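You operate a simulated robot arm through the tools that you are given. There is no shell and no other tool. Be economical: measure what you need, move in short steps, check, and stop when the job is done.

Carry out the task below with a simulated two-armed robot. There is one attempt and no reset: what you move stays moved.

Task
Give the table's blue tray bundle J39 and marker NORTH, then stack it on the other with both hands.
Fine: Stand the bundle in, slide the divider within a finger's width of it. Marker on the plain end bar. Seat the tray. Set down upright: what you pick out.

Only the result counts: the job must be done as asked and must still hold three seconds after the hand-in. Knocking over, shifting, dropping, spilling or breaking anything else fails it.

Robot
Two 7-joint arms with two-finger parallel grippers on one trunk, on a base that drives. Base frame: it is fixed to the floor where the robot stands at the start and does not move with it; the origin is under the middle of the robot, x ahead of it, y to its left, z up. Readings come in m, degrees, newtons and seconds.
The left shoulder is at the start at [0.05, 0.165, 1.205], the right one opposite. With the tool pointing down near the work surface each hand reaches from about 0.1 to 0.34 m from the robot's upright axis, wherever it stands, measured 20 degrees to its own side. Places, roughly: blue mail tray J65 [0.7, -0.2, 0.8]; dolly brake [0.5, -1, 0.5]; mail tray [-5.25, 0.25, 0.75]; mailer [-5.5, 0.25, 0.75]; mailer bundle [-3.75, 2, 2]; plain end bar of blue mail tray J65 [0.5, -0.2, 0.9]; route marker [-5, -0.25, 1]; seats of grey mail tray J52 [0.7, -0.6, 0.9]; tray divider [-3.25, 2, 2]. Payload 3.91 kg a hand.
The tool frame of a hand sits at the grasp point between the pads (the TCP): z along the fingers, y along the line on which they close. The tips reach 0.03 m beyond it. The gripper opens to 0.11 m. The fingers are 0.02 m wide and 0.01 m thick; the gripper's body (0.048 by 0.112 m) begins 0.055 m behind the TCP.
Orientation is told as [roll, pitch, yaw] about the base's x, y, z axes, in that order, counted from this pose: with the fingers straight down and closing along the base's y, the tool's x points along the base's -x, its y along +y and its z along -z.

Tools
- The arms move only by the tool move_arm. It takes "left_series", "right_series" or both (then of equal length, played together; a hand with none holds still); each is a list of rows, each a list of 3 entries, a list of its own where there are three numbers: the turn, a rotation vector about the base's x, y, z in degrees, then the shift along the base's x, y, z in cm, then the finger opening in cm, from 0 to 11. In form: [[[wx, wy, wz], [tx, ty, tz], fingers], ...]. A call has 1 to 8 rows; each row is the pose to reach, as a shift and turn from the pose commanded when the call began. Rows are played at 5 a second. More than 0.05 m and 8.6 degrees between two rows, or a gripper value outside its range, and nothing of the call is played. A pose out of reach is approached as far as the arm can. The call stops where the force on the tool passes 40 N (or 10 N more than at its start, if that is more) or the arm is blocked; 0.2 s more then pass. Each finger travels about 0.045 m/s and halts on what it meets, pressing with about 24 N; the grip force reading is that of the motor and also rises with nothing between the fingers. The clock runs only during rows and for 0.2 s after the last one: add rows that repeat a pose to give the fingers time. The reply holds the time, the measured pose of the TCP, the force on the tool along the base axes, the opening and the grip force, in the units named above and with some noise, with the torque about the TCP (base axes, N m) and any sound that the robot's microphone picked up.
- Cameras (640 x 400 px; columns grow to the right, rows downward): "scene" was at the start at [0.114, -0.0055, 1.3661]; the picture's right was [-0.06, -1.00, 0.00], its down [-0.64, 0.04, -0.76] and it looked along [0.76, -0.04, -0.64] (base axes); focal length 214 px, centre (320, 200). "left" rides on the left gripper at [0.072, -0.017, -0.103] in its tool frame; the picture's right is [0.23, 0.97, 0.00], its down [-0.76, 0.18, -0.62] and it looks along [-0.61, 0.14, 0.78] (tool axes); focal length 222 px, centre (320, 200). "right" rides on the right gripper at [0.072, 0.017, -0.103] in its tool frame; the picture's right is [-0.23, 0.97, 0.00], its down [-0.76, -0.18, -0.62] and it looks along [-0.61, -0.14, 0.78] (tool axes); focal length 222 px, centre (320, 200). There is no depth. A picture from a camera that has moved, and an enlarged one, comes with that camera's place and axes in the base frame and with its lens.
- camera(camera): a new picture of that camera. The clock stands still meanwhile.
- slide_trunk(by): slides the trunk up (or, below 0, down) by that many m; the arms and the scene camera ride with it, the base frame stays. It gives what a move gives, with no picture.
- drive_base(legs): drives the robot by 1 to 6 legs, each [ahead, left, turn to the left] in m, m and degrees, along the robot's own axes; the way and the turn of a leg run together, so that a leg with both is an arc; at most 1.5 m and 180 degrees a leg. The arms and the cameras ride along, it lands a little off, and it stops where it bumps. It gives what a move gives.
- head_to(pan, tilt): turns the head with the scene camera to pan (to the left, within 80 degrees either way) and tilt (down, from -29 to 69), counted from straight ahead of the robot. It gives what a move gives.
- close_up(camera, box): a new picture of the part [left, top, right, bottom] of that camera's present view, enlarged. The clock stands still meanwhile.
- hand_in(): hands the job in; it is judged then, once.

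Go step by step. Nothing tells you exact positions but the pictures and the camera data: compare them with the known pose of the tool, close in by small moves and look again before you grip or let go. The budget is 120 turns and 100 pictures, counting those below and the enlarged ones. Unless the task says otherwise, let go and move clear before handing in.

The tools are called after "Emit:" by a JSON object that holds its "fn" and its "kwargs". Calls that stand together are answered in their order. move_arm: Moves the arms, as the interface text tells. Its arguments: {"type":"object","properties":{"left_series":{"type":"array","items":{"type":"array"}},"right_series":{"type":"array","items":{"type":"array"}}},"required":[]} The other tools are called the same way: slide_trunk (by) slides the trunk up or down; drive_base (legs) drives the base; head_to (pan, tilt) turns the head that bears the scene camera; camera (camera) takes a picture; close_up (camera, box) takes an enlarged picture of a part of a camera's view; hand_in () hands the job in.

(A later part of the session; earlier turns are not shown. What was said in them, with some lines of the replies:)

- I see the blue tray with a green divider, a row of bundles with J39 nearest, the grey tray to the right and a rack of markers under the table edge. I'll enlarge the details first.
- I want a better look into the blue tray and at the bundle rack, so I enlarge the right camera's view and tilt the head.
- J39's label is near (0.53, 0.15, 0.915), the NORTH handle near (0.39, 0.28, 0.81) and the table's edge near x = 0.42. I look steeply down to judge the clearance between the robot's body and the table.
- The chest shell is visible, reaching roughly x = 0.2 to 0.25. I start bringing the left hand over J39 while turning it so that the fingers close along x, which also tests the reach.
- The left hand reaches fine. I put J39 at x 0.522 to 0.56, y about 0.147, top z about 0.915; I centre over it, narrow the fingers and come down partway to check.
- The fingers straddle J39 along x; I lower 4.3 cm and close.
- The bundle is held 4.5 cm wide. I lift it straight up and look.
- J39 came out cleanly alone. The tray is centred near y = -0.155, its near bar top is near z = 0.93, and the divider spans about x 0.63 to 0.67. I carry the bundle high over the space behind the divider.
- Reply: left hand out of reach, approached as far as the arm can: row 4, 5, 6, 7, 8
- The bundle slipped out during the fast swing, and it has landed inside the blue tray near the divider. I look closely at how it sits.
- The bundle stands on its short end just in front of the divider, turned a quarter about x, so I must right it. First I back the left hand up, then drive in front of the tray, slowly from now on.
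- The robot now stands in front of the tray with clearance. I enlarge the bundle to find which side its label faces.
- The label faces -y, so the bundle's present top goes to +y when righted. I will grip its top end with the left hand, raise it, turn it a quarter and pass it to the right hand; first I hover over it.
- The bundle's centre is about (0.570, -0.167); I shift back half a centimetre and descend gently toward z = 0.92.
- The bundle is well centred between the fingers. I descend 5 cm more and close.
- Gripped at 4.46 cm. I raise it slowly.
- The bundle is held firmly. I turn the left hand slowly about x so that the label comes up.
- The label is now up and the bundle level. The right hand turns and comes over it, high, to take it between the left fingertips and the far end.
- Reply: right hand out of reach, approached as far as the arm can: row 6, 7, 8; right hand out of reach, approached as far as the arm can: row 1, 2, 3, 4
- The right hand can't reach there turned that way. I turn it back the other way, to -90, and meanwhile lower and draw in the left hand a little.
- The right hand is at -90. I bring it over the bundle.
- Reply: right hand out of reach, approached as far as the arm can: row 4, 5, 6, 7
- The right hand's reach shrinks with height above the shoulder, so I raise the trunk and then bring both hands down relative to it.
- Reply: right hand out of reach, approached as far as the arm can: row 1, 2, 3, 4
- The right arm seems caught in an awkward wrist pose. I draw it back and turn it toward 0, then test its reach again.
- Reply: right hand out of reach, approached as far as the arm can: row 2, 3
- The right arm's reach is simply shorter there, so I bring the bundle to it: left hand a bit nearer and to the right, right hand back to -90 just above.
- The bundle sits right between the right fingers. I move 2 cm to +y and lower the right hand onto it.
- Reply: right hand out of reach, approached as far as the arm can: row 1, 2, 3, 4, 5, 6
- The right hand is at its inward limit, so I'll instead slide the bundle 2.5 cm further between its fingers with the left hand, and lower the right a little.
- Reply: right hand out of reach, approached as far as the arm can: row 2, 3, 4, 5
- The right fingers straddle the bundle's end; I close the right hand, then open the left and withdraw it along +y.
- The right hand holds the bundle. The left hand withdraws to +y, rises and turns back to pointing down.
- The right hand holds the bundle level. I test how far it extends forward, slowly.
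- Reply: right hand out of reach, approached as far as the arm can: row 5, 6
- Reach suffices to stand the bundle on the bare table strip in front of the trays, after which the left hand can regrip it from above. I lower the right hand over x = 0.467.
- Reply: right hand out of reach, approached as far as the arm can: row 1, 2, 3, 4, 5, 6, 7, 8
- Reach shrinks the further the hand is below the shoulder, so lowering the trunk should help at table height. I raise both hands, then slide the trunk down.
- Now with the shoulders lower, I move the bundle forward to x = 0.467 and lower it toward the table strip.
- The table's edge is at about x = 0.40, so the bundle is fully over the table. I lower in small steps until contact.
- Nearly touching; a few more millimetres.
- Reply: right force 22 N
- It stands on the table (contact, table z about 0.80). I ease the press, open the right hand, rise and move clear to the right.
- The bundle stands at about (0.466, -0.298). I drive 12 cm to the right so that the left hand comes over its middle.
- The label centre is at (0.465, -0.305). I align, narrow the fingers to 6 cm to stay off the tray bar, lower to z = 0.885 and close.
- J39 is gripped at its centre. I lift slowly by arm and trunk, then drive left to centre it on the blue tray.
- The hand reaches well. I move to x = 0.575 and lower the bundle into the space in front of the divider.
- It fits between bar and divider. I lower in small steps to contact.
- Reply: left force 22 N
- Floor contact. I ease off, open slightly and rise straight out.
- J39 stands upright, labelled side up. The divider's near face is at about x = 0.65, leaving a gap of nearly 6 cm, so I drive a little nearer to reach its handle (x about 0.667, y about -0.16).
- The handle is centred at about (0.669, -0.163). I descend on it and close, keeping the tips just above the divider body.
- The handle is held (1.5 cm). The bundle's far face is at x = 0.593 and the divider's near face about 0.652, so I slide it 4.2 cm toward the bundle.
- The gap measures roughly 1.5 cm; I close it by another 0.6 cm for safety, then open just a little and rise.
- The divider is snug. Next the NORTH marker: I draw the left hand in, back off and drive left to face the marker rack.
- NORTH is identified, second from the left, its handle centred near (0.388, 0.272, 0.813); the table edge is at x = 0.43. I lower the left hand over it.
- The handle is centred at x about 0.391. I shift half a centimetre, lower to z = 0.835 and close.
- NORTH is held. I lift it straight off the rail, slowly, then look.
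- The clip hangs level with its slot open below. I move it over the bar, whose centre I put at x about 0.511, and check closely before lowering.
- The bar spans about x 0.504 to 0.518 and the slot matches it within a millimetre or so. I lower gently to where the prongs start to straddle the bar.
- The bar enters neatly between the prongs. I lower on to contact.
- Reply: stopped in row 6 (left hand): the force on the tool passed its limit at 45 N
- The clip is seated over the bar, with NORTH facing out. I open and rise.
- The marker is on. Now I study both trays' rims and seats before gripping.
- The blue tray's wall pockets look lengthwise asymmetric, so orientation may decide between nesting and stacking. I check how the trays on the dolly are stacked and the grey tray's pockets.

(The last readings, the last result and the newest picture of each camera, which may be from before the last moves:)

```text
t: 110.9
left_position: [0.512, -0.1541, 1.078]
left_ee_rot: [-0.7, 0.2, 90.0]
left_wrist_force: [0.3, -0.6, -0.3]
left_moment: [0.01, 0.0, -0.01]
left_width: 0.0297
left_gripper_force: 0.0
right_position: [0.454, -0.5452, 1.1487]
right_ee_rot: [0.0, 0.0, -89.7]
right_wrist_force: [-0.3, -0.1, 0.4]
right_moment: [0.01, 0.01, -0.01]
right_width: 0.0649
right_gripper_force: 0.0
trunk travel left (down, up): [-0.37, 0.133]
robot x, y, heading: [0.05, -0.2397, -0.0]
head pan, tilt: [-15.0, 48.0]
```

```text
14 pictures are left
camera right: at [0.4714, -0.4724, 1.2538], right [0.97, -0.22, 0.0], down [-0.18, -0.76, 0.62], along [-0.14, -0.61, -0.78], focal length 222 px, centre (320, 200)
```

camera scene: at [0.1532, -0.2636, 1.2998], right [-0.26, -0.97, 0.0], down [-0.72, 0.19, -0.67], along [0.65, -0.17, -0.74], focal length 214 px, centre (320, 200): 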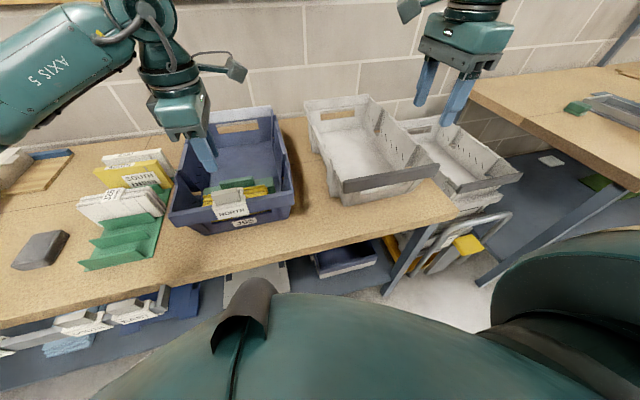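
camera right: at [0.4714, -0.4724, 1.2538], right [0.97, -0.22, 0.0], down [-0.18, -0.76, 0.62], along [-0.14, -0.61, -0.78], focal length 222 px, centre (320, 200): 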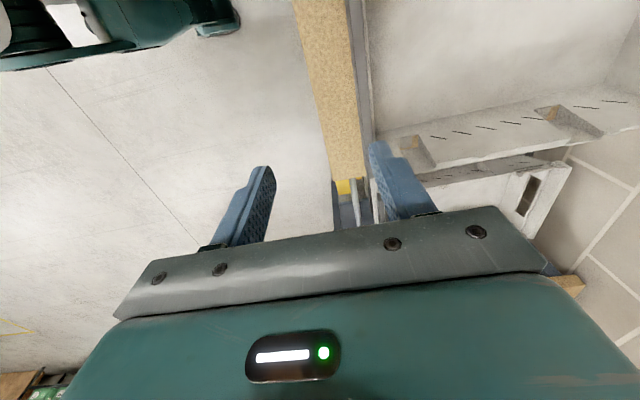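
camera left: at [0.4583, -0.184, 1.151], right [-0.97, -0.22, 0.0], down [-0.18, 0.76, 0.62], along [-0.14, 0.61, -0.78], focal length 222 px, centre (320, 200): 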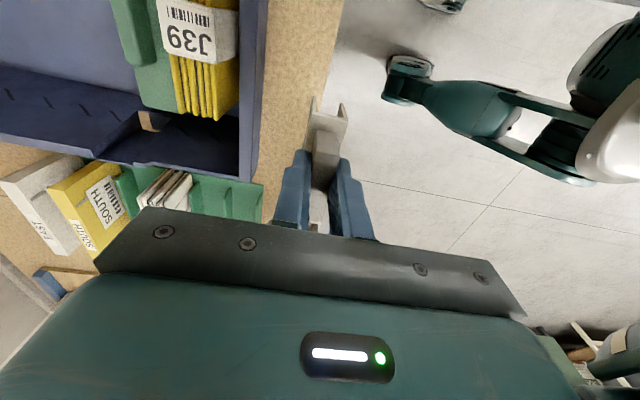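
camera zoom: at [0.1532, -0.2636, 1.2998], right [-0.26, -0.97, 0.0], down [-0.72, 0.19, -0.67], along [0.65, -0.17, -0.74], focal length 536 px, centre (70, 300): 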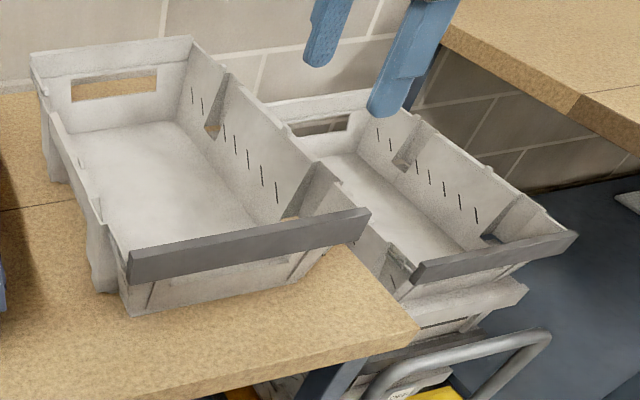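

On the dolly, stacked trays have their coloured bars at opposite ends; the blue tray's plain bar faces me and the grey's coloured bar faces me, so the blue goes on as it lies, shifted about -0.41 m in y. I now turn the right hand to 0 and test its forward reach above the grey tray.

Emit:
{"fn": "move_arm", "kwargs": {"right_series": [[[0, 0, 8.5], [-1, 0, -1], 8], [[0, 0, 17], [-2, 0, -2], 8], [[0, 0, 25.5], [-3, 0, -3], 8], [[0, 0, 34], [-4, 0, -4], 8], [[0, 0, 42.5], [-5, 0, -5], 8], [[0, 0, 51], [-6, 0, -6], 8], [[0, 0, 59.5], [-7, 0, -7], 8], [[0, 0, 68], [-7, 0, -8], 8]], "left_series": [[[0, 0, -8.5], [-1, 0.5, 0], 8], [[0, 0, -17], [-2, 1, 0], 8], [[0, 0, -25.5], [-3, 1.5, 0], 8], [[0, 0, -34], [-4, 2, 0], 8], [[0, 0, -42.5], [-4, 3, 0], 8], [[0, 0, -51], [-4, 4, 0], 8], [[0, 0, -59.5], [-4, 5, 0], 8], [[0, 0, -68], [-4, 6, 0], 8]]}}

Emit:
{"fn": "move_arm", "kwargs": {"right_series": [[[0, 0, 7], [0, 0, 0], 8], [[0, 0, 14], [0, 0, 0], 8], [[0, 0, 21.7], [0, 0, 0], 8]], "left_series": [[[0, 0, -7], [0, 0, 0], 8], [[0, 0, -14], [0, 0, 0], 8], [[0, 0, -22], [0, 0, 0], 8]]}}

Emit:
{"fn": "move_arm", "kwargs": {"right_series": [[[0, 0, 0], [3, 1, -1], 8], [[0, 0, 0], [6, 2, -2], 8], [[0, 0, 0], [9, 3, -3], 8], [[0, 0, 0], [12, 4, -3], 8], [[0, 0, 0], [15, 5, -3], 8], [[0, 0, 0], [18, 6, -3], 8]]}}

```text
t: 112.7
left_position: [0.4743, -0.0955, 1.0768]
left_ee_rot: [-0.7, 0.2, 21.9]
left_wrist_force: [0.0, 0.4, -0.5]
left_moment: [0.01, -0.02, -0.01]
left_width: 0.0799
left_gripper_force: 0.0
right_position: [0.3841, -0.5452, 1.0686]
right_ee_rot: [0.0, 0.0, -21.7]
right_wrist_force: [-0.6, 0.9, -0.1]
right_moment: [0.0, 0.01, 0.02]
right_width: 0.0805
right_gripper_force: 0.1
trunk travel left (down, up): [-0.37, 0.133]
robot x, y, heading: [0.0455, -0.2386, -0.5]
head pan, tilt: [-15.0, 48.0]
```

```text
t: 113.5
left_position: [0.4743, -0.0938, 1.0776]
left_ee_rot: [-0.8, 0.2, -0.2]
left_wrist_force: [0.5, -0.6, 0.0]
left_moment: [-0.03, 0.01, 0.02]
left_width: 0.0799
left_gripper_force: 0.1
right_position: [0.3847, -0.5442, 1.0675]
right_ee_rot: [-0.1, 0.1, 0.0]
right_wrist_force: [-0.4, 0.3, 0.6]
right_moment: [0.02, 0.01, 0.0]
right_width: 0.0802
right_gripper_force: 0.0
trunk travel left (down, up): [-0.37, 0.133]
robot x, y, heading: [0.0526, -0.2447, -0.1]
head pan, tilt: [-15.0, 48.0]
```

```text
t: 114.9
left_position: [0.4747, -0.095, 1.0773]
left_ee_rot: [-0.7, 0.3, 0.0]
left_wrist_force: [1.1, -0.6, -0.5]
left_moment: [-0.01, 0.03, 0.06]
left_width: 0.0799
left_gripper_force: 0.1
right_position: [0.5648, -0.4875, 1.0372]
right_ee_rot: [0.2, 0.0, -0.1]
right_wrist_force: [0.9, 0.1, 0.5]
right_moment: [0.03, -0.03, 0.02]
right_width: 0.0801
right_gripper_force: 0.0
trunk travel left (down, up): [-0.37, 0.133]
robot x, y, heading: [0.0499, -0.2451, 0.1]
head pan, tilt: [-15.0, 48.0]
```

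The right arm is freed and now reaches well. I drive to face the blue tray's centre, a bit closer, and lower the trunk some.

Emit:
{"fn": "drive_base", "kwargs": {"legs": [[0, 0.09, 0], [0.075, 0, 0]]}}

Emit:
{"fn": "move_arm", "kwargs": {"left_series": [[[0, 0, 0], [3.5, -0.3, 0], 8], [[0, 0, 0], [7, -0.6, 0], 8], [[0, 0, 0], [10.5, -0.9, 0], 8], [[0, 0, 0], [14, -1.2, 0], 8], [[0, 0, 0], [17, -1.5, 0], 8]], "right_series": [[[0, 0, 0], [2, 2, 0.6], 8], [[0, 0, 0], [4, 4, 1.2], 8], [[0, 0, 0], [6, 6, 2], 8], [[0, 0, 0], [8, 8, 3], 8], [[0, 0, 0], [8, 10, 4], 8]]}}

Emit:
{"fn": "head_to", "kwargs": {"pan": 0, "tilt": 50}}

Emit:
{"fn": "camera", "kwargs": {"camera": "scene"}}

```text
t: 117.0
left_position: [0.5496, -0.0053, 1.0761]
left_ee_rot: [-0.8, 0.3, 0.1]
left_wrist_force: [0.6, 0.1, 0.5]
left_moment: [-0.03, 0.0, 0.0]
left_width: 0.08
left_gripper_force: 0.0
right_position: [0.6408, -0.3957, 1.0369]
right_ee_rot: [0.0, 0.0, 0.0]
right_wrist_force: [0.2, -0.1, -0.2]
right_moment: [-0.03, 0.0, 0.02]
right_width: 0.08
right_gripper_force: 0.0
trunk travel left (down, up): [-0.37, 0.133]
robot x, y, heading: [0.124, -0.1524, 0.0]
head pan, tilt: [-15.0, 48.0]
```

```text
t: 118.2
left_position: [0.7177, -0.0194, 1.0785]
left_ee_rot: [-0.8, 0.2, 0.0]
left_wrist_force: [0.0, -0.6, -1.2]
left_moment: [-0.01, 0.01, 0.03]
left_width: 0.0799
left_gripper_force: 0.1
right_position: [0.6559, -0.3477, 1.0748]
right_ee_rot: [0.1, -0.2, 0.0]
right_wrist_force: [0.7, -0.3, 0.2]
right_moment: [0.01, 0.04, 0.04]
right_width: 0.0799
right_gripper_force: 0.1
right hand out of reach, approached as far as the arm can: row 2, 3, 4, 5
trunk travel left (down, up): [-0.37, 0.133]
robot x, y, heading: [0.1187, -0.1515, -0.1]
head pan, tilt: [-15.0, 48.0]
```

```text
t: 118.9
left_position: [0.7173, -0.0193, 1.0791]
left_ee_rot: [-0.7, 0.3, 0.2]
left_wrist_force: [0.4, 0.0, -0.1]
left_moment: [0.0, -0.01, 0.0]
left_width: 0.08
left_gripper_force: 0.2
right_position: [0.6563, -0.3486, 1.0731]
right_ee_rot: [0.1, -0.2, 0.0]
right_wrist_force: [-0.3, -0.2, 1.3]
right_moment: [0.03, -0.04, 0.02]
right_width: 0.0802
right_gripper_force: 0.0
trunk travel left (down, up): [-0.37, 0.133]
robot x, y, heading: [0.1226, -0.1504, 0.4]
head pan, tilt: [0.0, 50.0]
```

```text
13 pictures are left
camera scene: at [0.2285, -0.1531, 1.2971], right [0.0, -1.0, 0.0], down [-0.77, 0.0, -0.64], along [0.64, 0.0, -0.77], focal length 214 px, centre (320, 200)
```

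scene: 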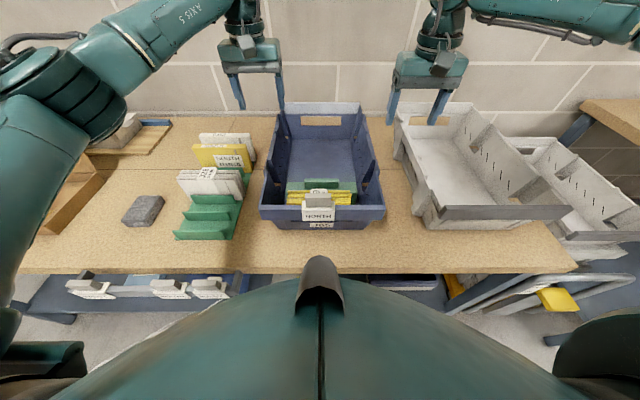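

Emit:
{"fn": "close_up", "kwargs": {"camera": "scene", "box": [240, 90, 400, 240]}}

```text
2.67 times, centred on (320, 165) of scene
camera zoom: at [0.2285, -0.1531, 1.2971], right [0.0, -1.0, 0.0], down [-0.77, 0.0, -0.64], along [0.64, 0.0, -0.77], focal length 572 px, centre (320, 293)
```

zoom: 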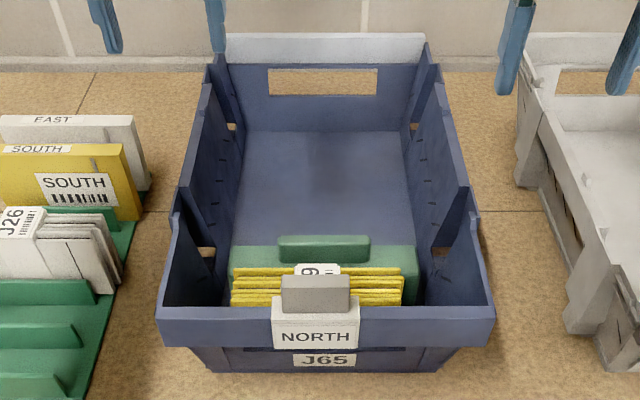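

The side rims are at y about -0.019 and -0.288, and the plain middle section runs x 0.67 to 0.84. The chest is above table height, so I drive 6 cm further in and set both hands over the rims at x about 0.72.

Emit:
{"fn": "drive_base", "kwargs": {"legs": [[0.06, 0, 0]]}}

Emit:
{"fn": "move_arm", "kwargs": {"left_series": [[[0, 0, 0], [-2, 0, -1], 7], [[0, 0, 0], [-4, 0, -2], 7], [[0, 0, 0], [-5.5, 0, -3], 7], [[0, 0, 0], [-5.5, 0, -4], 7]], "right_series": [[[0, 0, 0], [0, 1.5, -1], 7], [[0, 0, 0], [0, 3, -2], 7], [[0, 0, 0], [0.3, 4.5, -3], 7], [[0, 0, 0], [0.6, 6, -4], 7]]}}

```text
t: 120.0
left_position: [0.7642, -0.0185, 1.079]
left_ee_rot: [-0.6, 0.3, 0.1]
left_wrist_force: [-0.8, 0.4, -0.3]
left_moment: [0.03, -0.05, -0.03]
left_width: 0.0802
left_gripper_force: 0.1
right_position: [0.7027, -0.3474, 1.0735]
right_ee_rot: [0.1, -0.2, 0.0]
right_wrist_force: [-0.1, 0.1, 0.5]
right_moment: [-0.02, -0.03, -0.02]
right_width: 0.0801
right_gripper_force: 0.1
trunk travel left (down, up): [-0.37, 0.133]
robot x, y, heading: [0.1688, -0.1479, -0.2]
head pan, tilt: [0.0, 50.0]
stopped in leg 1: the robot was blocked; the commanded pose is now the measured one
```

```text
t: 121.0
left_position: [0.7102, -0.0162, 1.0366]
left_ee_rot: [-0.7, 0.2, 0.2]
left_wrist_force: [0.0, -0.8, 0.5]
left_moment: [0.01, -0.03, -0.01]
left_width: 0.0701
left_gripper_force: 0.0
right_position: [0.6805, -0.3206, 1.038]
right_ee_rot: [0.1, 0.0, -0.1]
right_wrist_force: [-0.6, 1.2, -0.1]
right_moment: [0.01, -0.01, 0.03]
right_width: 0.07
right_gripper_force: 0.1
right hand out of reach, approached as far as the arm can: row 1, 2, 3, 4
trunk travel left (down, up): [-0.37, 0.133]
robot x, y, heading: [0.1705, -0.1523, 0.1]
head pan, tilt: [0.0, 50.0]
```

The base touched something low and stopped, so I back off a centimetre; shifting the base left gives the right arm an easier angle.

Emit:
{"fn": "drive_base", "kwargs": {"legs": [[-0.01, 0, 0], [0, 0.08, 0]]}}

Emit:
{"fn": "move_arm", "kwargs": {"left_series": [[[0, 0, 0], [0.5, -2, 0], 7], [[0, 0, 0], [1, -4, 0], 7], [[0, 0, 0], [1.2, -6, 0], 7], [[0, 0, 0], [1.2, -8.2, 0], 7]], "right_series": [[[0, 0, 0], [0.7, -1.2, 0], 7], [[0, 0, 0], [1.8, -2.4, 0], 7], [[0, 0, 0], [2.9, -3.6, 0], 7], [[0, 0, 0], [4, -4.7, 0], 7]]}}

```text
t: 122.7
left_position: [0.7003, 0.0624, 1.0362]
left_ee_rot: [-0.6, 0.3, 0.1]
left_wrist_force: [0.0, 0.1, 0.3]
left_moment: [-0.03, 0.0, -0.02]
left_width: 0.0702
left_gripper_force: 0.1
right_position: [0.6695, -0.2421, 1.0386]
right_ee_rot: [0.0, -0.1, 0.0]
right_wrist_force: [-0.1, 0.7, -0.7]
right_moment: [0.0, -0.01, 0.0]
right_width: 0.0701
right_gripper_force: 0.1
trunk travel left (down, up): [-0.37, 0.133]
robot x, y, heading: [0.1617, -0.072, -0.4]
head pan, tilt: [0.0, 50.0]
```

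```text
t: 123.7
left_position: [0.7125, -0.0211, 1.0355]
left_ee_rot: [-0.6, 0.3, 0.1]
left_wrist_force: [0.1, -0.6, 0.3]
left_moment: [-0.02, 0.03, 0.03]
left_width: 0.0702
left_gripper_force: 0.0
right_position: [0.7101, -0.2908, 1.0395]
right_ee_rot: [0.2, -0.2, -0.1]
right_wrist_force: [0.4, -0.3, 0.5]
right_moment: [0.02, 0.02, -0.01]
right_width: 0.07
right_gripper_force: 0.1
trunk travel left (down, up): [-0.37, 0.133]
robot x, y, heading: [0.1583, -0.0701, -0.1]
head pan, tilt: [0.0, 50.0]
```

Both hands are over the rims at x = 0.71. I check the alignment before lowering.

Emit:
{"fn": "camera", "kwargs": {"camera": "right"}}

Emit:
{"fn": "camera", "kwargs": {"camera": "left"}}

```text
11 pictures are left
camera right: at [0.6371, -0.2732, 1.1427], right [0.23, 0.97, 0.0], down [0.76, -0.18, 0.63], along [0.61, -0.14, -0.78], focal length 222 px, centre (320, 200)
```

right: 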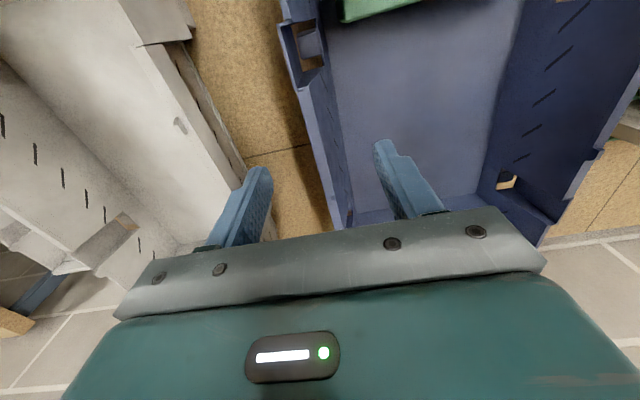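

```text
10 pictures are left
camera left: at [0.6393, -0.0388, 1.1384], right [-0.23, 0.97, -0.01], down [0.77, 0.19, 0.62], along [0.6, 0.13, -0.79], focal length 222 px, centre (320, 200)
```

left: 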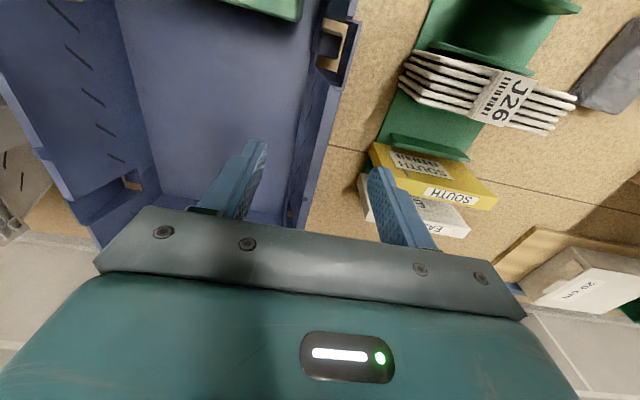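

The walls lie between the fingers of both hands. I lower both together with the fingers at 6 cm, then close.

Emit:
{"fn": "move_arm", "kwargs": {"left_series": [[[0, 0, 0], [0, -0.2, -3], 6], [[0, 0, 0], [0, -0.2, -6], 6], [[0, 0, 0], [0, -0.2, -9], 6], [[0, 0, 0], [0, -0.2, -11.5], 6], [[0, 0, 0], [0, -0.2, -13], 6]], "right_series": [[[0, 0, 0], [0, -0.2, -3], 6], [[0, 0, 0], [0, -0.2, -6], 6], [[0, 0, 0], [0, -0.2, -9], 6], [[0, 0, 0], [0, -0.2, -11.5], 6], [[0, 0, 0], [0, -0.2, -13], 6]]}}

Emit:
{"fn": "move_arm", "kwargs": {"left_series": [[[0, 0, 0], [0, 0, 0], 3], [[0, 0, 0], [0, 0, 0], 0], [[0, 0, 0], [0, 0, 0], 0], [[0, 0, 0], [0, 0, 0], 0], [[0, 0, 0], [0, 0, 0], 0]], "right_series": [[[0, 0, 0], [0, 0, 0], 3], [[0, 0, 0], [0, 0, 0], 0], [[0, 0, 0], [0, 0, 0], 0], [[0, 0, 0], [0, 0, 0], 0], [[0, 0, 0], [0, 0, 0], 0]]}}

Emit:
{"fn": "camera", "kwargs": {"camera": "scene"}}

```text
t: 124.9
left_position: [0.7121, -0.0229, 0.9054]
left_ee_rot: [-0.5, 0.3, 0.1]
left_wrist_force: [-0.5, -0.1, 0.4]
left_moment: [0.0, 0.02, -0.01]
left_width: 0.0601
left_gripper_force: 0.1
right_position: [0.6865, -0.3077, 0.924]
right_ee_rot: [0.3, -0.1, -0.2]
right_wrist_force: [0.7, -0.6, -0.6]
right_moment: [0.0, -0.02, -0.02]
right_width: 0.06
right_gripper_force: 0.1
right hand out of reach, approached as far as the arm can: row 1, 2, 3, 4, 5
trunk travel left (down, up): [-0.37, 0.133]
robot x, y, heading: [0.1599, -0.0708, -0.1]
head pan, tilt: [0.0, 50.0]
```

```text
t: 126.1
left_position: [0.7102, -0.0258, 0.9069]
left_ee_rot: [-1.5, 0.3, -0.3]
left_wrist_force: [0.0, -32.7, 0.0]
left_moment: [-1.22, 0.22, 0.29]
left_width: 0.0219
left_gripper_force: 23.9
right_position: [0.6854, -0.3012, 0.9257]
right_ee_rot: [0.8, -0.3, 0.0]
right_wrist_force: [-1.1, 35.5, -0.2]
right_moment: [1.01, 0.29, 0.32]
right_width: 0.0186
right_gripper_force: 23.9
trunk travel left (down, up): [-0.37, 0.133]
robot x, y, heading: [0.1571, -0.0727, -0.1]
head pan, tilt: [0.0, 50.0]
```

```text
9 pictures are left
camera scene: at [0.2663, -0.0727, 1.2971], right [0.0, -1.0, 0.0], down [-0.77, 0.0, -0.64], along [0.64, 0.0, -0.77], focal length 214 px, centre (320, 200)
```

scene: 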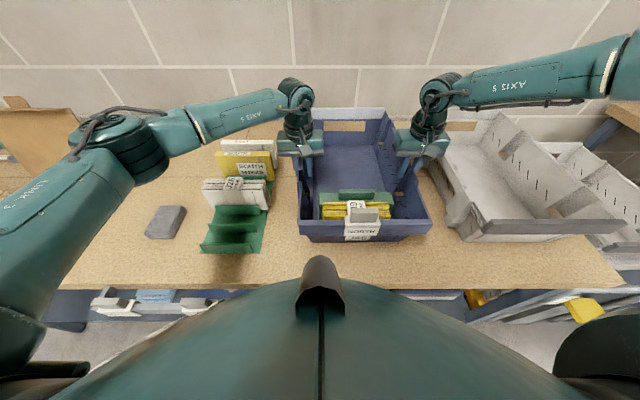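

Both rims are held. The hands pull against each other slightly, so I relax them inward before lifting.

Emit:
{"fn": "move_arm", "kwargs": {"left_series": [[[0, 0, 0], [0, -0.15, 0], 0], [[0, 0, 0], [0, -0.3, 0], 0], [[0, 0, 0], [0, -0.3, 0], 0]], "right_series": [[[0, 0, 0], [0, 0.3, 0], 0], [[0, 0, 0], [0, 0.6, 0], 0], [[0, 0, 0], [0, 0.6, 0], 0]]}}

```text
t: 126.9
left_position: [0.7113, -0.0282, 0.9058]
left_ee_rot: [-1.0, 0.4, -0.1]
left_wrist_force: [-2.2, -23.3, -0.1]
left_moment: [-1.05, 0.11, 0.07]
left_width: 0.0217
left_gripper_force: 23.8
right_position: [0.6841, -0.3017, 0.9259]
right_ee_rot: [0.5, -0.3, -0.1]
right_wrist_force: [5.0, 23.7, 0.1]
right_moment: [0.83, -0.32, 0.08]
right_width: 0.0183
right_gripper_force: 23.7
right hand out of reach, approached as far as the arm can: row 2, 3
trunk travel left (down, up): [-0.37, 0.133]
robot x, y, heading: [0.1616, -0.0673, -0.2]
head pan, tilt: [0.0, 50.0]
```

Emit:
{"fn": "move_arm", "kwargs": {"left_series": [[[0, 0, 0], [0, -0.3, 0], 0], [[0, 0, 0], [0, -0.6, 0], 0], [[0, 0, 0], [0, -0.8, 0], 0], [[0, 0, 0], [0, -0.8, 0], 0]]}}

```text
t: 127.9
left_position: [0.7115, -0.031, 0.9064]
left_ee_rot: [-0.4, 0.3, 0.3]
left_wrist_force: [-1.3, 3.0, 0.2]
left_moment: [-0.66, 0.76, -0.43]
left_width: 0.0222
left_gripper_force: 24.1
right_position: [0.6832, -0.3041, 0.926]
right_ee_rot: [-0.1, -0.3, -0.3]
right_wrist_force: [3.6, 0.5, 6.6]
right_moment: [0.75, -0.74, -0.06]
right_width: 0.0184
right_gripper_force: 24.2
trunk travel left (down, up): [-0.37, 0.133]
robot x, y, heading: [0.1622, -0.0751, -0.5]
head pan, tilt: [0.0, 50.0]
```

The forces have settled. I lift 2 cm with the trunk as a test.

Emit:
{"fn": "slide_trunk", "kwargs": {"by": 0.025}}

Emit:
{"fn": "camera", "kwargs": {"camera": "scene"}}

```text
t: 128.6
left_position: [0.7132, -0.0326, 0.9318]
left_ee_rot: [-0.4, 0.4, 0.2]
left_wrist_force: [-1.1, 12.8, -5.8]
left_moment: [-0.6, 0.01, -0.46]
left_width: 0.022
left_gripper_force: 24.0
right_position: [0.6831, -0.305, 0.9485]
right_ee_rot: [0.0, 0.1, -0.3]
right_wrist_force: [0.8, -12.2, -4.8]
right_moment: [0.49, 0.02, -0.17]
right_width: 0.0189
right_gripper_force: 23.8
trunk travel left (down, up): [-0.395, 0.108]
robot x, y, heading: [0.1602, -0.075, 0.0]
head pan, tilt: [0.0, 50.0]
```

```text
8 pictures are left
camera scene: at [0.2675, -0.0734, 1.3219], right [0.0, -1.0, 0.0], down [-0.77, 0.0, -0.64], along [0.64, 0.0, -0.77], focal length 214 px, centre (320, 200)
```

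scene: 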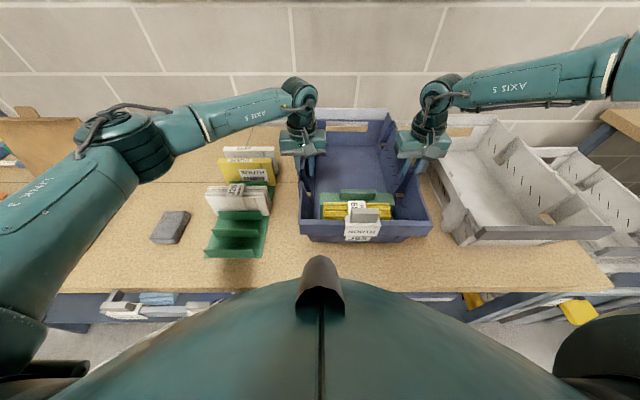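

The tray hangs level, about 1.1 kg in all. I continue up with the trunk, then a few centimetres with the arms.

Emit:
{"fn": "slide_trunk", "kwargs": {"by": 0.1}}

Emit:
{"fn": "move_arm", "kwargs": {"left_series": [[[0, 0, 0], [0, 0, 0.6], 0], [[0, 0, 0], [0, 0, 1.3], 0], [[0, 0, 0], [0, 0, 2], 0], [[0, 0, 0], [0, 0, 2.7], 0], [[0, 0, 0], [0, 0, 3.4], 0], [[0, 0, 0], [0, 0, 4.1], 0], [[0, 0, 0], [0, 0, 4.8], 0], [[0, 0, 0], [0, 0, 5.5], 0]], "right_series": [[[0, 0, 0], [0, 0, 0.6], 0], [[0, 0, 0], [0, 0, 1.3], 0], [[0, 0, 0], [0, 0, 2], 0], [[0, 0, 0], [0, 0, 2.7], 0], [[0, 0, 0], [0, 0, 3.4], 0], [[0, 0, 0], [0, 0, 4.1], 0], [[0, 0, 0], [0, 0, 4.8], 0], [[0, 0, 0], [0, 0, 5.5], 0]]}}

```text
t: 130.0
left_position: [0.7136, -0.0322, 1.0321]
left_ee_rot: [-0.5, 0.4, 0.3]
left_wrist_force: [1.9, 24.6, -8.1]
left_moment: [-0.29, -0.36, -0.23]
left_width: 0.0219
left_gripper_force: 24.2
right_position: [0.6822, -0.3045, 1.0489]
right_ee_rot: [0.0, 0.0, -0.2]
right_wrist_force: [-1.5, -24.9, -3.8]
right_moment: [0.44, 0.46, -0.09]
right_width: 0.0186
right_gripper_force: 24.0
trunk travel left (down, up): [-0.495, 0.008]
robot x, y, heading: [0.1623, -0.073, -0.3]
head pan, tilt: [0.0, 50.0]
```

```text
t: 131.8
left_position: [0.7129, -0.0324, 1.088]
left_ee_rot: [-0.4, 0.4, 0.3]
left_wrist_force: [1.5, 30.4, -7.7]
left_moment: [-0.15, -0.06, -0.32]
left_width: 0.0221
left_gripper_force: 24.0
right_position: [0.6833, -0.3053, 1.1044]
right_ee_rot: [-0.1, 0.1, -0.3]
right_wrist_force: [-1.6, -30.7, -2.1]
right_moment: [0.38, 0.08, -0.11]
right_width: 0.0189
right_gripper_force: 23.7
trunk travel left (down, up): [-0.495, 0.008]
robot x, y, heading: [0.1594, -0.0751, -0.5]
head pan, tilt: [0.0, 50.0]
```

Clear by about 5 cm above the grey rim. I relieve the squeeze a bit, then back off 4 cm and drive right 0.40 m with the tray.

Emit:
{"fn": "move_arm", "kwargs": {"left_series": [[[0, 0, 0], [0, 0.15, 0], 0], [[0, 0, 0], [0, 0.3, 0], 0], [[0, 0, 0], [0, 0.4, 0], 0]]}}

Emit:
{"fn": "drive_base", "kwargs": {"legs": [[-0.04, 0, 0], [0, -0.2, 0], [0, -0.2, 0]]}}

Emit:
{"fn": "camera", "kwargs": {"camera": "scene"}}

```text
t: 132.6
left_position: [0.7124, -0.0302, 1.0866]
left_ee_rot: [-0.6, 0.3, 0.0]
left_wrist_force: [2.2, 21.5, -6.9]
left_moment: [-0.3, -0.14, -0.12]
left_width: 0.0216
left_gripper_force: 24.0
right_position: [0.6822, -0.3039, 1.1038]
right_ee_rot: [0.1, 0.0, -0.2]
right_wrist_force: [-1.4, -21.3, -4.2]
right_moment: [0.37, 0.17, -0.06]
right_width: 0.0189
right_gripper_force: 24.5
trunk travel left (down, up): [-0.495, 0.008]
robot x, y, heading: [0.1616, -0.075, -0.3]
head pan, tilt: [0.0, 50.0]
```

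```text
t: 137.4
left_position: [0.6717, -0.4281, 1.0869]
left_ee_rot: [-0.6, 0.4, 0.3]
left_wrist_force: [0.9, 19.7, -6.6]
left_moment: [-0.28, 0.07, -0.2]
left_width: 0.0216
left_gripper_force: 24.0
right_position: [0.6427, -0.702, 1.1048]
right_ee_rot: [0.1, -0.1, -0.2]
right_wrist_force: [-1.4, -20.3, -3.7]
right_moment: [0.41, 0.0, -0.09]
right_width: 0.0187
right_gripper_force: 23.8
trunk travel left (down, up): [-0.495, 0.008]
robot x, y, heading: [0.1174, -0.4714, -0.1]
head pan, tilt: [0.0, 50.0]
```

```text
7 pictures are left
camera scene: at [0.2262, -0.4729, 1.422], right [0.0, -1.0, 0.0], down [-0.77, 0.0, -0.64], along [0.64, 0.0, -0.77], focal length 214 px, centre (320, 200)
```

scene: 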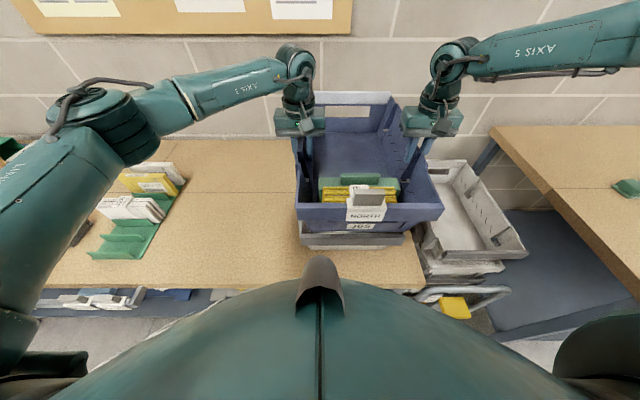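

The tray is above the grey one, contents undisturbed. I drive 4 cm forward and enlarge to compare edges.

Emit:
{"fn": "drive_base", "kwargs": {"legs": [[0.042, -0.01, 0]]}}

Emit:
{"fn": "close_up", "kwargs": {"camera": "scene", "box": [260, 90, 470, 270]}}

```text
t: 138.3
left_position: [0.7134, -0.4378, 1.0863]
left_ee_rot: [-0.6, 0.5, 0.4]
left_wrist_force: [-0.5, 0.8, -6.0]
left_moment: [-0.61, -0.02, -0.18]
left_width: 0.0219
left_gripper_force: 24.4
right_position: [0.6855, -0.7116, 1.1038]
right_ee_rot: [0.2, -0.1, 0.0]
right_wrist_force: [0.2, -1.6, -4.9]
right_moment: [0.74, 0.06, 0.01]
right_width: 0.0189
right_gripper_force: 24.0
trunk travel left (down, up): [-0.495, 0.008]
robot x, y, heading: [0.1606, -0.4815, 0.1]
head pan, tilt: [0.0, 50.0]
```

```text
2.22 times, centred on (365, 180) of scene
camera zoom: at [0.2688, -0.4829, 1.4219], right [0.0, -1.0, 0.0], down [-0.77, 0.0, -0.64], along [0.64, 0.0, -0.77], focal length 477 px, centre (220, 244)
```

zoom: 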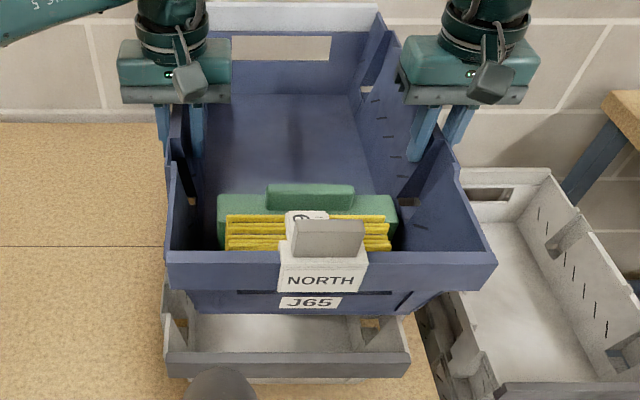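

The blue tray looks about 1.5 cm too far to -y and half a centimetre short in x. I correct with the base and lower by trunk to just above the grey rim, then look again.

Emit:
{"fn": "drive_base", "kwargs": {"legs": [[0.006, 0.015, 0]]}}

Emit:
{"fn": "slide_trunk", "kwargs": {"by": -0.035}}

Emit:
{"fn": "close_up", "kwargs": {"camera": "scene", "box": [260, 90, 470, 270]}}

```text
t: 139.1
left_position: [0.7186, -0.4229, 1.0854]
left_ee_rot: [-0.5, 0.4, 0.2]
left_wrist_force: [-1.3, 1.5, -5.2]
left_moment: [-0.69, -0.07, -0.16]
left_width: 0.0219
left_gripper_force: 23.9
right_position: [0.6907, -0.6964, 1.1049]
right_ee_rot: [0.0, -0.1, -0.1]
right_wrist_force: [-0.8, -0.7, -4.3]
right_moment: [0.74, 0.09, 0.02]
right_width: 0.0185
right_gripper_force: 24.0
trunk travel left (down, up): [-0.495, 0.008]
robot x, y, heading: [0.1674, -0.4679, 0.1]
head pan, tilt: [0.0, 50.0]
```

```text
t: 139.9
left_position: [0.7191, -0.4241, 1.0515]
left_ee_rot: [-0.6, 0.4, 0.2]
left_wrist_force: [0.3, 0.2, -5.6]
left_moment: [-0.64, 0.0, -0.19]
left_width: 0.0219
left_gripper_force: 24.3
right_position: [0.6899, -0.6963, 1.0705]
right_ee_rot: [0.2, -0.1, -0.2]
right_wrist_force: [-0.3, 0.1, -3.6]
right_moment: [0.74, 0.03, 0.07]
right_width: 0.0184
right_gripper_force: 24.2
trunk travel left (down, up): [-0.46, 0.043]
robot x, y, heading: [0.1632, -0.4678, 0.2]
head pan, tilt: [0.0, 50.0]
```

```text
2.22 times, centred on (365, 180) of scene
camera zoom: at [0.2731, -0.4675, 1.387], right [0.0, -1.0, 0.0], down [-0.77, 0.0, -0.64], along [0.64, 0.0, -0.77], focal length 477 px, centre (220, 244)
```

zoom: 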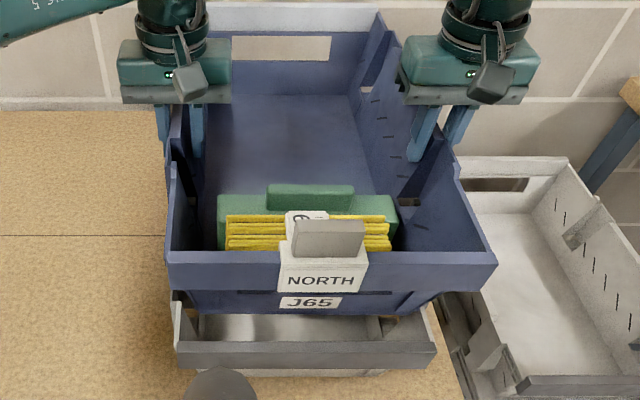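

Centres now agree within a few millimetres. I lower by trunk in small steps, watching the forces.

Emit:
{"fn": "slide_trunk", "kwargs": {"by": -0.02}}

Emit:
{"fn": "slide_trunk", "kwargs": {"by": -0.008}}

Emit:
{"fn": "slide_trunk", "kwargs": {"by": -0.006}}

```text
t: 140.6
left_position: [0.7182, -0.4231, 1.0311]
left_ee_rot: [-0.6, 0.4, 0.1]
left_wrist_force: [0.3, 0.9, -5.2]
left_moment: [-0.63, -0.03, -0.17]
left_width: 0.0216
left_gripper_force: 24.2
right_position: [0.6901, -0.6965, 1.0494]
right_ee_rot: [0.1, 0.0, -0.1]
right_wrist_force: [-0.3, -0.8, -3.6]
right_moment: [0.77, 0.09, 0.01]
right_width: 0.0186
right_gripper_force: 24.2
trunk travel left (down, up): [-0.44, 0.063]
robot x, y, heading: [0.1667, -0.4704, -0.2]
head pan, tilt: [0.0, 50.0]
```

```text
t: 141.2
left_position: [0.717, -0.4216, 1.0272]
left_ee_rot: [-0.7, 0.1, 0.3]
left_wrist_force: [4.0, 2.7, 5.6]
left_moment: [-0.58, 0.62, -0.25]
left_width: 0.0219
left_gripper_force: 23.4
right_position: [0.6898, -0.6962, 1.0463]
right_ee_rot: [0.2, -0.6, -0.1]
right_wrist_force: [-0.1, -5.1, 19.9]
right_moment: [0.29, 0.56, 0.25]
right_width: 0.0186
right_gripper_force: 24.1
trunk travel left (down, up): [-0.432, 0.071]
robot x, y, heading: [0.1654, -0.4669, 0.2]
head pan, tilt: [0.0, 50.0]
```

```text
t: 141.7
left_position: [0.7168, -0.4222, 1.0226]
left_ee_rot: [-0.8, -0.1, 0.2]
left_wrist_force: [4.0, 3.0, 25.8]
left_moment: [-0.73, -0.07, -0.16]
left_width: 0.023
left_gripper_force: 24.4
right_position: [0.689, -0.6954, 1.0394]
right_ee_rot: [0.2, -0.6, -0.1]
right_wrist_force: [5.5, -1.8, 23.9]
right_moment: [0.44, -0.14, 0.07]
right_width: 0.0199
right_gripper_force: 24.0
trunk travel left (down, up): [-0.426, 0.077]
robot x, y, heading: [0.1646, -0.4706, 0.2]
head pan, tilt: [0.0, 50.0]
```

Contact on both hands. I look at how it sits before letting go.

Emit:
{"fn": "close_up", "kwargs": {"camera": "scene", "box": [270, 150, 430, 270]}}

```text
3.33 times, centred on (350, 210) of scene
camera zoom: at [0.2691, -0.4664, 1.3538], right [0.0, -1.0, 0.0], down [-0.76, 0.0, -0.65], along [0.65, 0.0, -0.76], focal length 715 px, centre (220, 167)
```

zoom: 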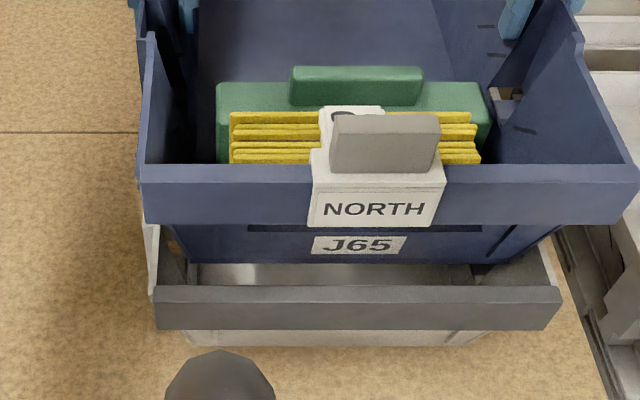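

It lies within a millimetre in y; x may be about 5 mm too far forward and the hands show a slight tilt. I relax the press and nudge it gently toward -x to feel whether it settles.

Emit:
{"fn": "slide_trunk", "kwargs": {"by": 0.004}}

Emit:
{"fn": "move_arm", "kwargs": {"left_series": [[[0, 0, 0], [-0.2, 0, 0], 0], [[0, 0, 0], [-0.4, 0, 0], 0], [[0, 0, 0], [-0.4, 0, 0], 0]], "right_series": [[[0, 0, 0], [-0.2, 0, 0], 0], [[0, 0, 0], [-0.4, 0, 0], 0], [[0, 0, 0], [-0.4, 0, 0], 0]]}}

```text
t: 142.2
left_position: [0.716, -0.4222, 1.0225]
left_ee_rot: [-0.8, 0.4, 0.3]
left_wrist_force: [-1.4, -0.7, 13.8]
left_moment: [-0.72, -0.63, 0.06]
left_width: 0.0226
left_gripper_force: 23.9
right_position: [0.6875, -0.6943, 1.0393]
right_ee_rot: [0.1, -0.3, 0.0]
right_wrist_force: [6.4, 4.9, 6.7]
right_moment: [0.58, -0.87, -0.09]
right_width: 0.0199
right_gripper_force: 24.1
trunk travel left (down, up): [-0.43, 0.073]
robot x, y, heading: [0.1646, -0.4692, -0.1]
head pan, tilt: [0.0, 50.0]
```

```text
t: 143.0
left_position: [0.713, -0.4229, 1.0221]
left_ee_rot: [-0.8, 0.4, 0.1]
left_wrist_force: [0.8, -8.3, 11.0]
left_moment: [-0.93, 0.13, -0.32]
left_width: 0.023
left_gripper_force: 24.2
right_position: [0.6836, -0.6958, 1.04]
right_ee_rot: [0.2, 0.0, 0.0]
right_wrist_force: [6.0, 9.1, 5.6]
right_moment: [0.63, 0.17, -0.21]
right_width: 0.0197
right_gripper_force: 24.1
trunk travel left (down, up): [-0.43, 0.073]
robot x, y, heading: [0.1652, -0.4655, -0.1]
head pan, tilt: [0.0, 50.0]
```

It slid back easily by about 4 mm, now matching the grey tray. I press down lightly again to see if it drops further.

Emit:
{"fn": "slide_trunk", "kwargs": {"by": -0.006}}

Emit:
{"fn": "close_up", "kwargs": {"camera": "scene", "box": [270, 130, 430, 270]}}

```text
t: 143.6
left_position: [0.7133, -0.4248, 1.0212]
left_ee_rot: [-0.9, -0.2, 0.4]
left_wrist_force: [4.9, -9.9, 25.1]
left_moment: [-1.01, -0.32, -0.2]
left_width: 0.0229
left_gripper_force: 23.5
right_position: [0.6833, -0.6964, 1.0386]
right_ee_rot: [0.2, -0.8, 0.0]
right_wrist_force: [3.0, 5.0, 25.9]
right_moment: [0.53, -0.09, -0.37]
right_width: 0.0201
right_gripper_force: 24.3
trunk travel left (down, up): [-0.424, 0.079]
robot x, y, heading: [0.1655, -0.468, 0.1]
head pan, tilt: [0.0, 50.0]
```

```text
2.86 times, centred on (350, 200) of scene
camera zoom: at [0.2688, -0.4671, 1.352], right [0.0, -1.0, 0.0], down [-0.76, 0.0, -0.65], along [0.65, 0.0, -0.76], focal length 613 px, centre (234, 200)
```

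zoom: 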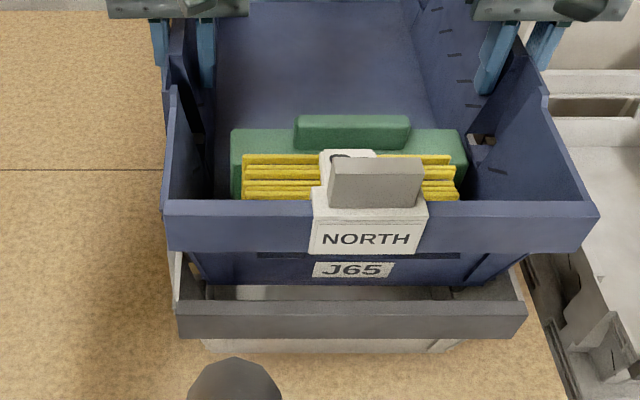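

Blue and grey bars now coincide in x and y and the tray bears firmly at the stacking height (about 12 cm, like the dolly stack). I relieve the press, open both hands and rise.

Emit:
{"fn": "slide_trunk", "kwargs": {"by": 0.006}}

Emit:
{"fn": "move_arm", "kwargs": {"left_series": [[[0, 0, 0], [0, 0, 0], 3], [[0, 0, 0], [0, 0, 0], 4.5], [[0, 0, 0], [0, 0, 0], 6], [[0, 0, 0], [0, 0, 0], 6], [[0, 0, 0], [0, 0, 0], 6]], "right_series": [[[0, 0, 0], [0, 0, 0], 3], [[0, 0, 0], [0, 0, 0], 4.5], [[0, 0, 0], [0, 0, 0], 6], [[0, 0, 0], [0, 0, 0], 6], [[0, 0, 0], [0, 0, 0], 6]]}}

Emit:
{"fn": "slide_trunk", "kwargs": {"by": 0.07}}

Emit:
{"fn": "camera", "kwargs": {"camera": "scene"}}

```text
t: 144.1
left_position: [0.7136, -0.4234, 1.0214]
left_ee_rot: [-0.7, 0.4, 0.1]
left_wrist_force: [-0.9, -13.2, 8.1]
left_moment: [-0.97, -0.46, -0.12]
left_width: 0.0232
left_gripper_force: 24.0
right_position: [0.684, -0.6961, 1.0379]
right_ee_rot: [0.1, 0.0, -0.1]
right_wrist_force: [4.1, 11.7, 0.8]
right_moment: [0.73, -0.8, -0.26]
right_width: 0.0201
right_gripper_force: 24.1
trunk travel left (down, up): [-0.43, 0.073]
robot x, y, heading: [0.167, -0.4674, 0.2]
head pan, tilt: [0.0, 50.0]
```

```text
t: 145.3
left_position: [0.7144, -0.4223, 1.0224]
left_ee_rot: [-0.6, 0.3, 0.2]
left_wrist_force: [0.4, -0.5, -0.2]
left_moment: [-0.01, -0.01, -0.01]
left_width: 0.0601
left_gripper_force: 0.0
right_position: [0.6851, -0.6964, 1.0411]
right_ee_rot: [0.1, -0.1, -0.1]
right_wrist_force: [-0.1, -0.3, 1.4]
right_moment: [0.01, -0.01, 0.0]
right_width: 0.0599
right_gripper_force: 0.1
trunk travel left (down, up): [-0.43, 0.073]
robot x, y, heading: [0.1626, -0.4681, -0.1]
head pan, tilt: [0.0, 50.0]
```

```text
t: 146.4
left_position: [0.7143, -0.4226, 1.0924]
left_ee_rot: [-0.6, 0.4, 0.3]
left_wrist_force: [0.5, -0.5, -0.5]
left_moment: [-0.02, -0.01, 0.02]
left_width: 0.0598
left_gripper_force: 0.0
right_position: [0.6847, -0.6966, 1.1103]
right_ee_rot: [0.1, -0.1, -0.1]
right_wrist_force: [0.6, 0.3, -0.4]
right_moment: [0.0, 0.02, 0.01]
right_width: 0.0599
right_gripper_force: 0.0
trunk travel left (down, up): [-0.5, 0.003]
robot x, y, heading: [0.1646, -0.4666, -0.1]
head pan, tilt: [0.0, 50.0]
```

```text
2 pictures are left
camera scene: at [0.2728, -0.4674, 1.4271], right [0.0, -1.0, 0.0], down [-0.77, 0.0, -0.64], along [0.64, 0.0, -0.77], focal length 214 px, centre (320, 200)
```

scene: 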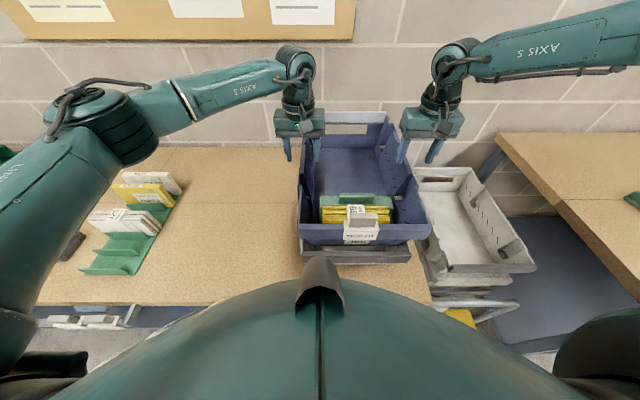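

Released. I raise the hands clear and take a closer look at the stack.

Emit:
{"fn": "move_arm", "kwargs": {"left_series": [[[0, 0, 0], [0, 0, 2], 6], [[0, 0, 0], [-1, 1, 4], 6], [[0, 0, 0], [-3, 3, 6], 6], [[0, 0, 0], [-5, 6, 7], 6]], "right_series": [[[0, 0, 0], [0, 0, 2], 6], [[0, 0, 0], [-1, -1, 4], 6], [[0, 0, 0], [-3, -3, 6], 6], [[0, 0, 0], [-5, -5, 7], 6]]}}

Emit:
{"fn": "drive_base", "kwargs": {"legs": [[-0.12, 0, 0], [0, 0.18, 0]]}}

Emit:
{"fn": "head_to", "kwargs": {"pan": -25, "tilt": 42}}

Emit:
{"fn": "close_up", "kwargs": {"camera": "scene", "box": [220, 90, 440, 270]}}

```text
t: 147.4
left_position: [0.664, -0.3608, 1.1636]
left_ee_rot: [-0.6, 0.3, 0.2]
left_wrist_force: [0.3, 0.2, 0.0]
left_moment: [0.0, -0.04, -0.01]
left_width: 0.06
left_gripper_force: 0.1
right_position: [0.6322, -0.7453, 1.1801]
right_ee_rot: [0.0, -0.2, -0.1]
right_wrist_force: [-0.2, -0.4, -0.4]
right_moment: [0.01, -0.02, 0.01]
right_width: 0.0599
right_gripper_force: 0.2
trunk travel left (down, up): [-0.5, 0.003]
robot x, y, heading: [0.1677, -0.4645, -0.1]
head pan, tilt: [0.0, 50.0]
```

```text
t: 150.5
left_position: [0.5446, -0.1825, 1.1624]
left_ee_rot: [-0.5, 0.4, 0.3]
left_wrist_force: [0.6, 0.3, -0.4]
left_moment: [0.0, 0.0, 0.0]
left_width: 0.0601
left_gripper_force: 0.1
right_position: [0.513, -0.5653, 1.18]
right_ee_rot: [0.1, -0.1, -0.1]
right_wrist_force: [-1.1, 0.7, 0.4]
right_moment: [-0.02, 0.02, 0.02]
right_width: 0.0599
right_gripper_force: 0.0
trunk travel left (down, up): [-0.5, 0.003]
robot x, y, heading: [0.045, -0.2862, 0.1]
head pan, tilt: [0.0, 50.0]
```

```text
t: 151.4
left_position: [0.5438, -0.1825, 1.164]
left_ee_rot: [-0.7, 0.4, 0.3]
left_wrist_force: [-0.2, 0.3, 0.6]
left_moment: [0.04, 0.01, 0.0]
left_width: 0.0599
left_gripper_force: 0.0
right_position: [0.5116, -0.566, 1.1791]
right_ee_rot: [0.2, -0.1, -0.1]
right_wrist_force: [0.4, -0.7, -0.3]
right_moment: [-0.02, 0.03, 0.01]
right_width: 0.0603
right_gripper_force: 0.1
trunk travel left (down, up): [-0.5, 0.003]
robot x, y, heading: [0.0481, -0.2877, -0.2]
head pan, tilt: [-25.0, 42.0]
```

```text
2.22 times, centred on (330, 180) of scene
camera zoom: at [0.1499, -0.3225, 1.4383], right [-0.42, -0.91, 0.0], down [-0.61, 0.28, -0.74], along [0.67, -0.31, -0.67], focal length 477 px, centre (298, 244)
```

zoom: 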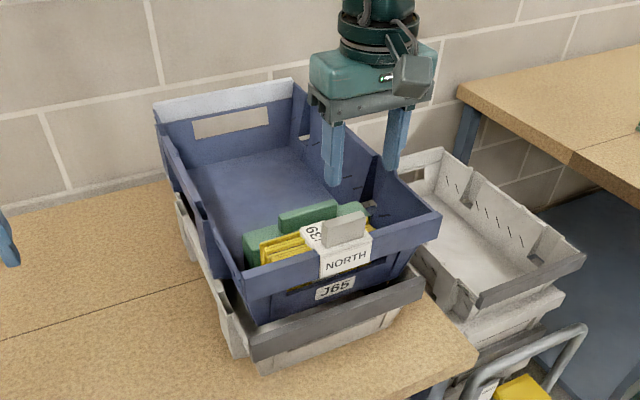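

The blue tray sits level on the grey one like the dolly stack, with J39 standing upright against the divider and NORTH on the near bar. Both hands are clear, so I hand in.

Emit:
{"fn": "hand_in", "kwargs": {}}

```text
The job is handed in.
```

I've handed the job in: blue tray J65 now sits on grey tray J52, set down with both hands. J39 stands upright in it about 1 cm from the divider, and NORTH is on the plain near bar.

- **Dropped bundle:** J39 slipped out of the left hand early on and fell into the blue tray on its end. I turned it upright, set it down once on bare table to change grip, and stood it back in the tray.
- **Base bump:** the base touched something low near the table once while driving in, and stopped. I saw nothing out of place afterwards.
- **Seating:** I judged the tray seated from the pictures and the contact forces. It rests firmly about 12 cm up, roughly the same as the stack on the dolly, with both trays' near bars lined up.
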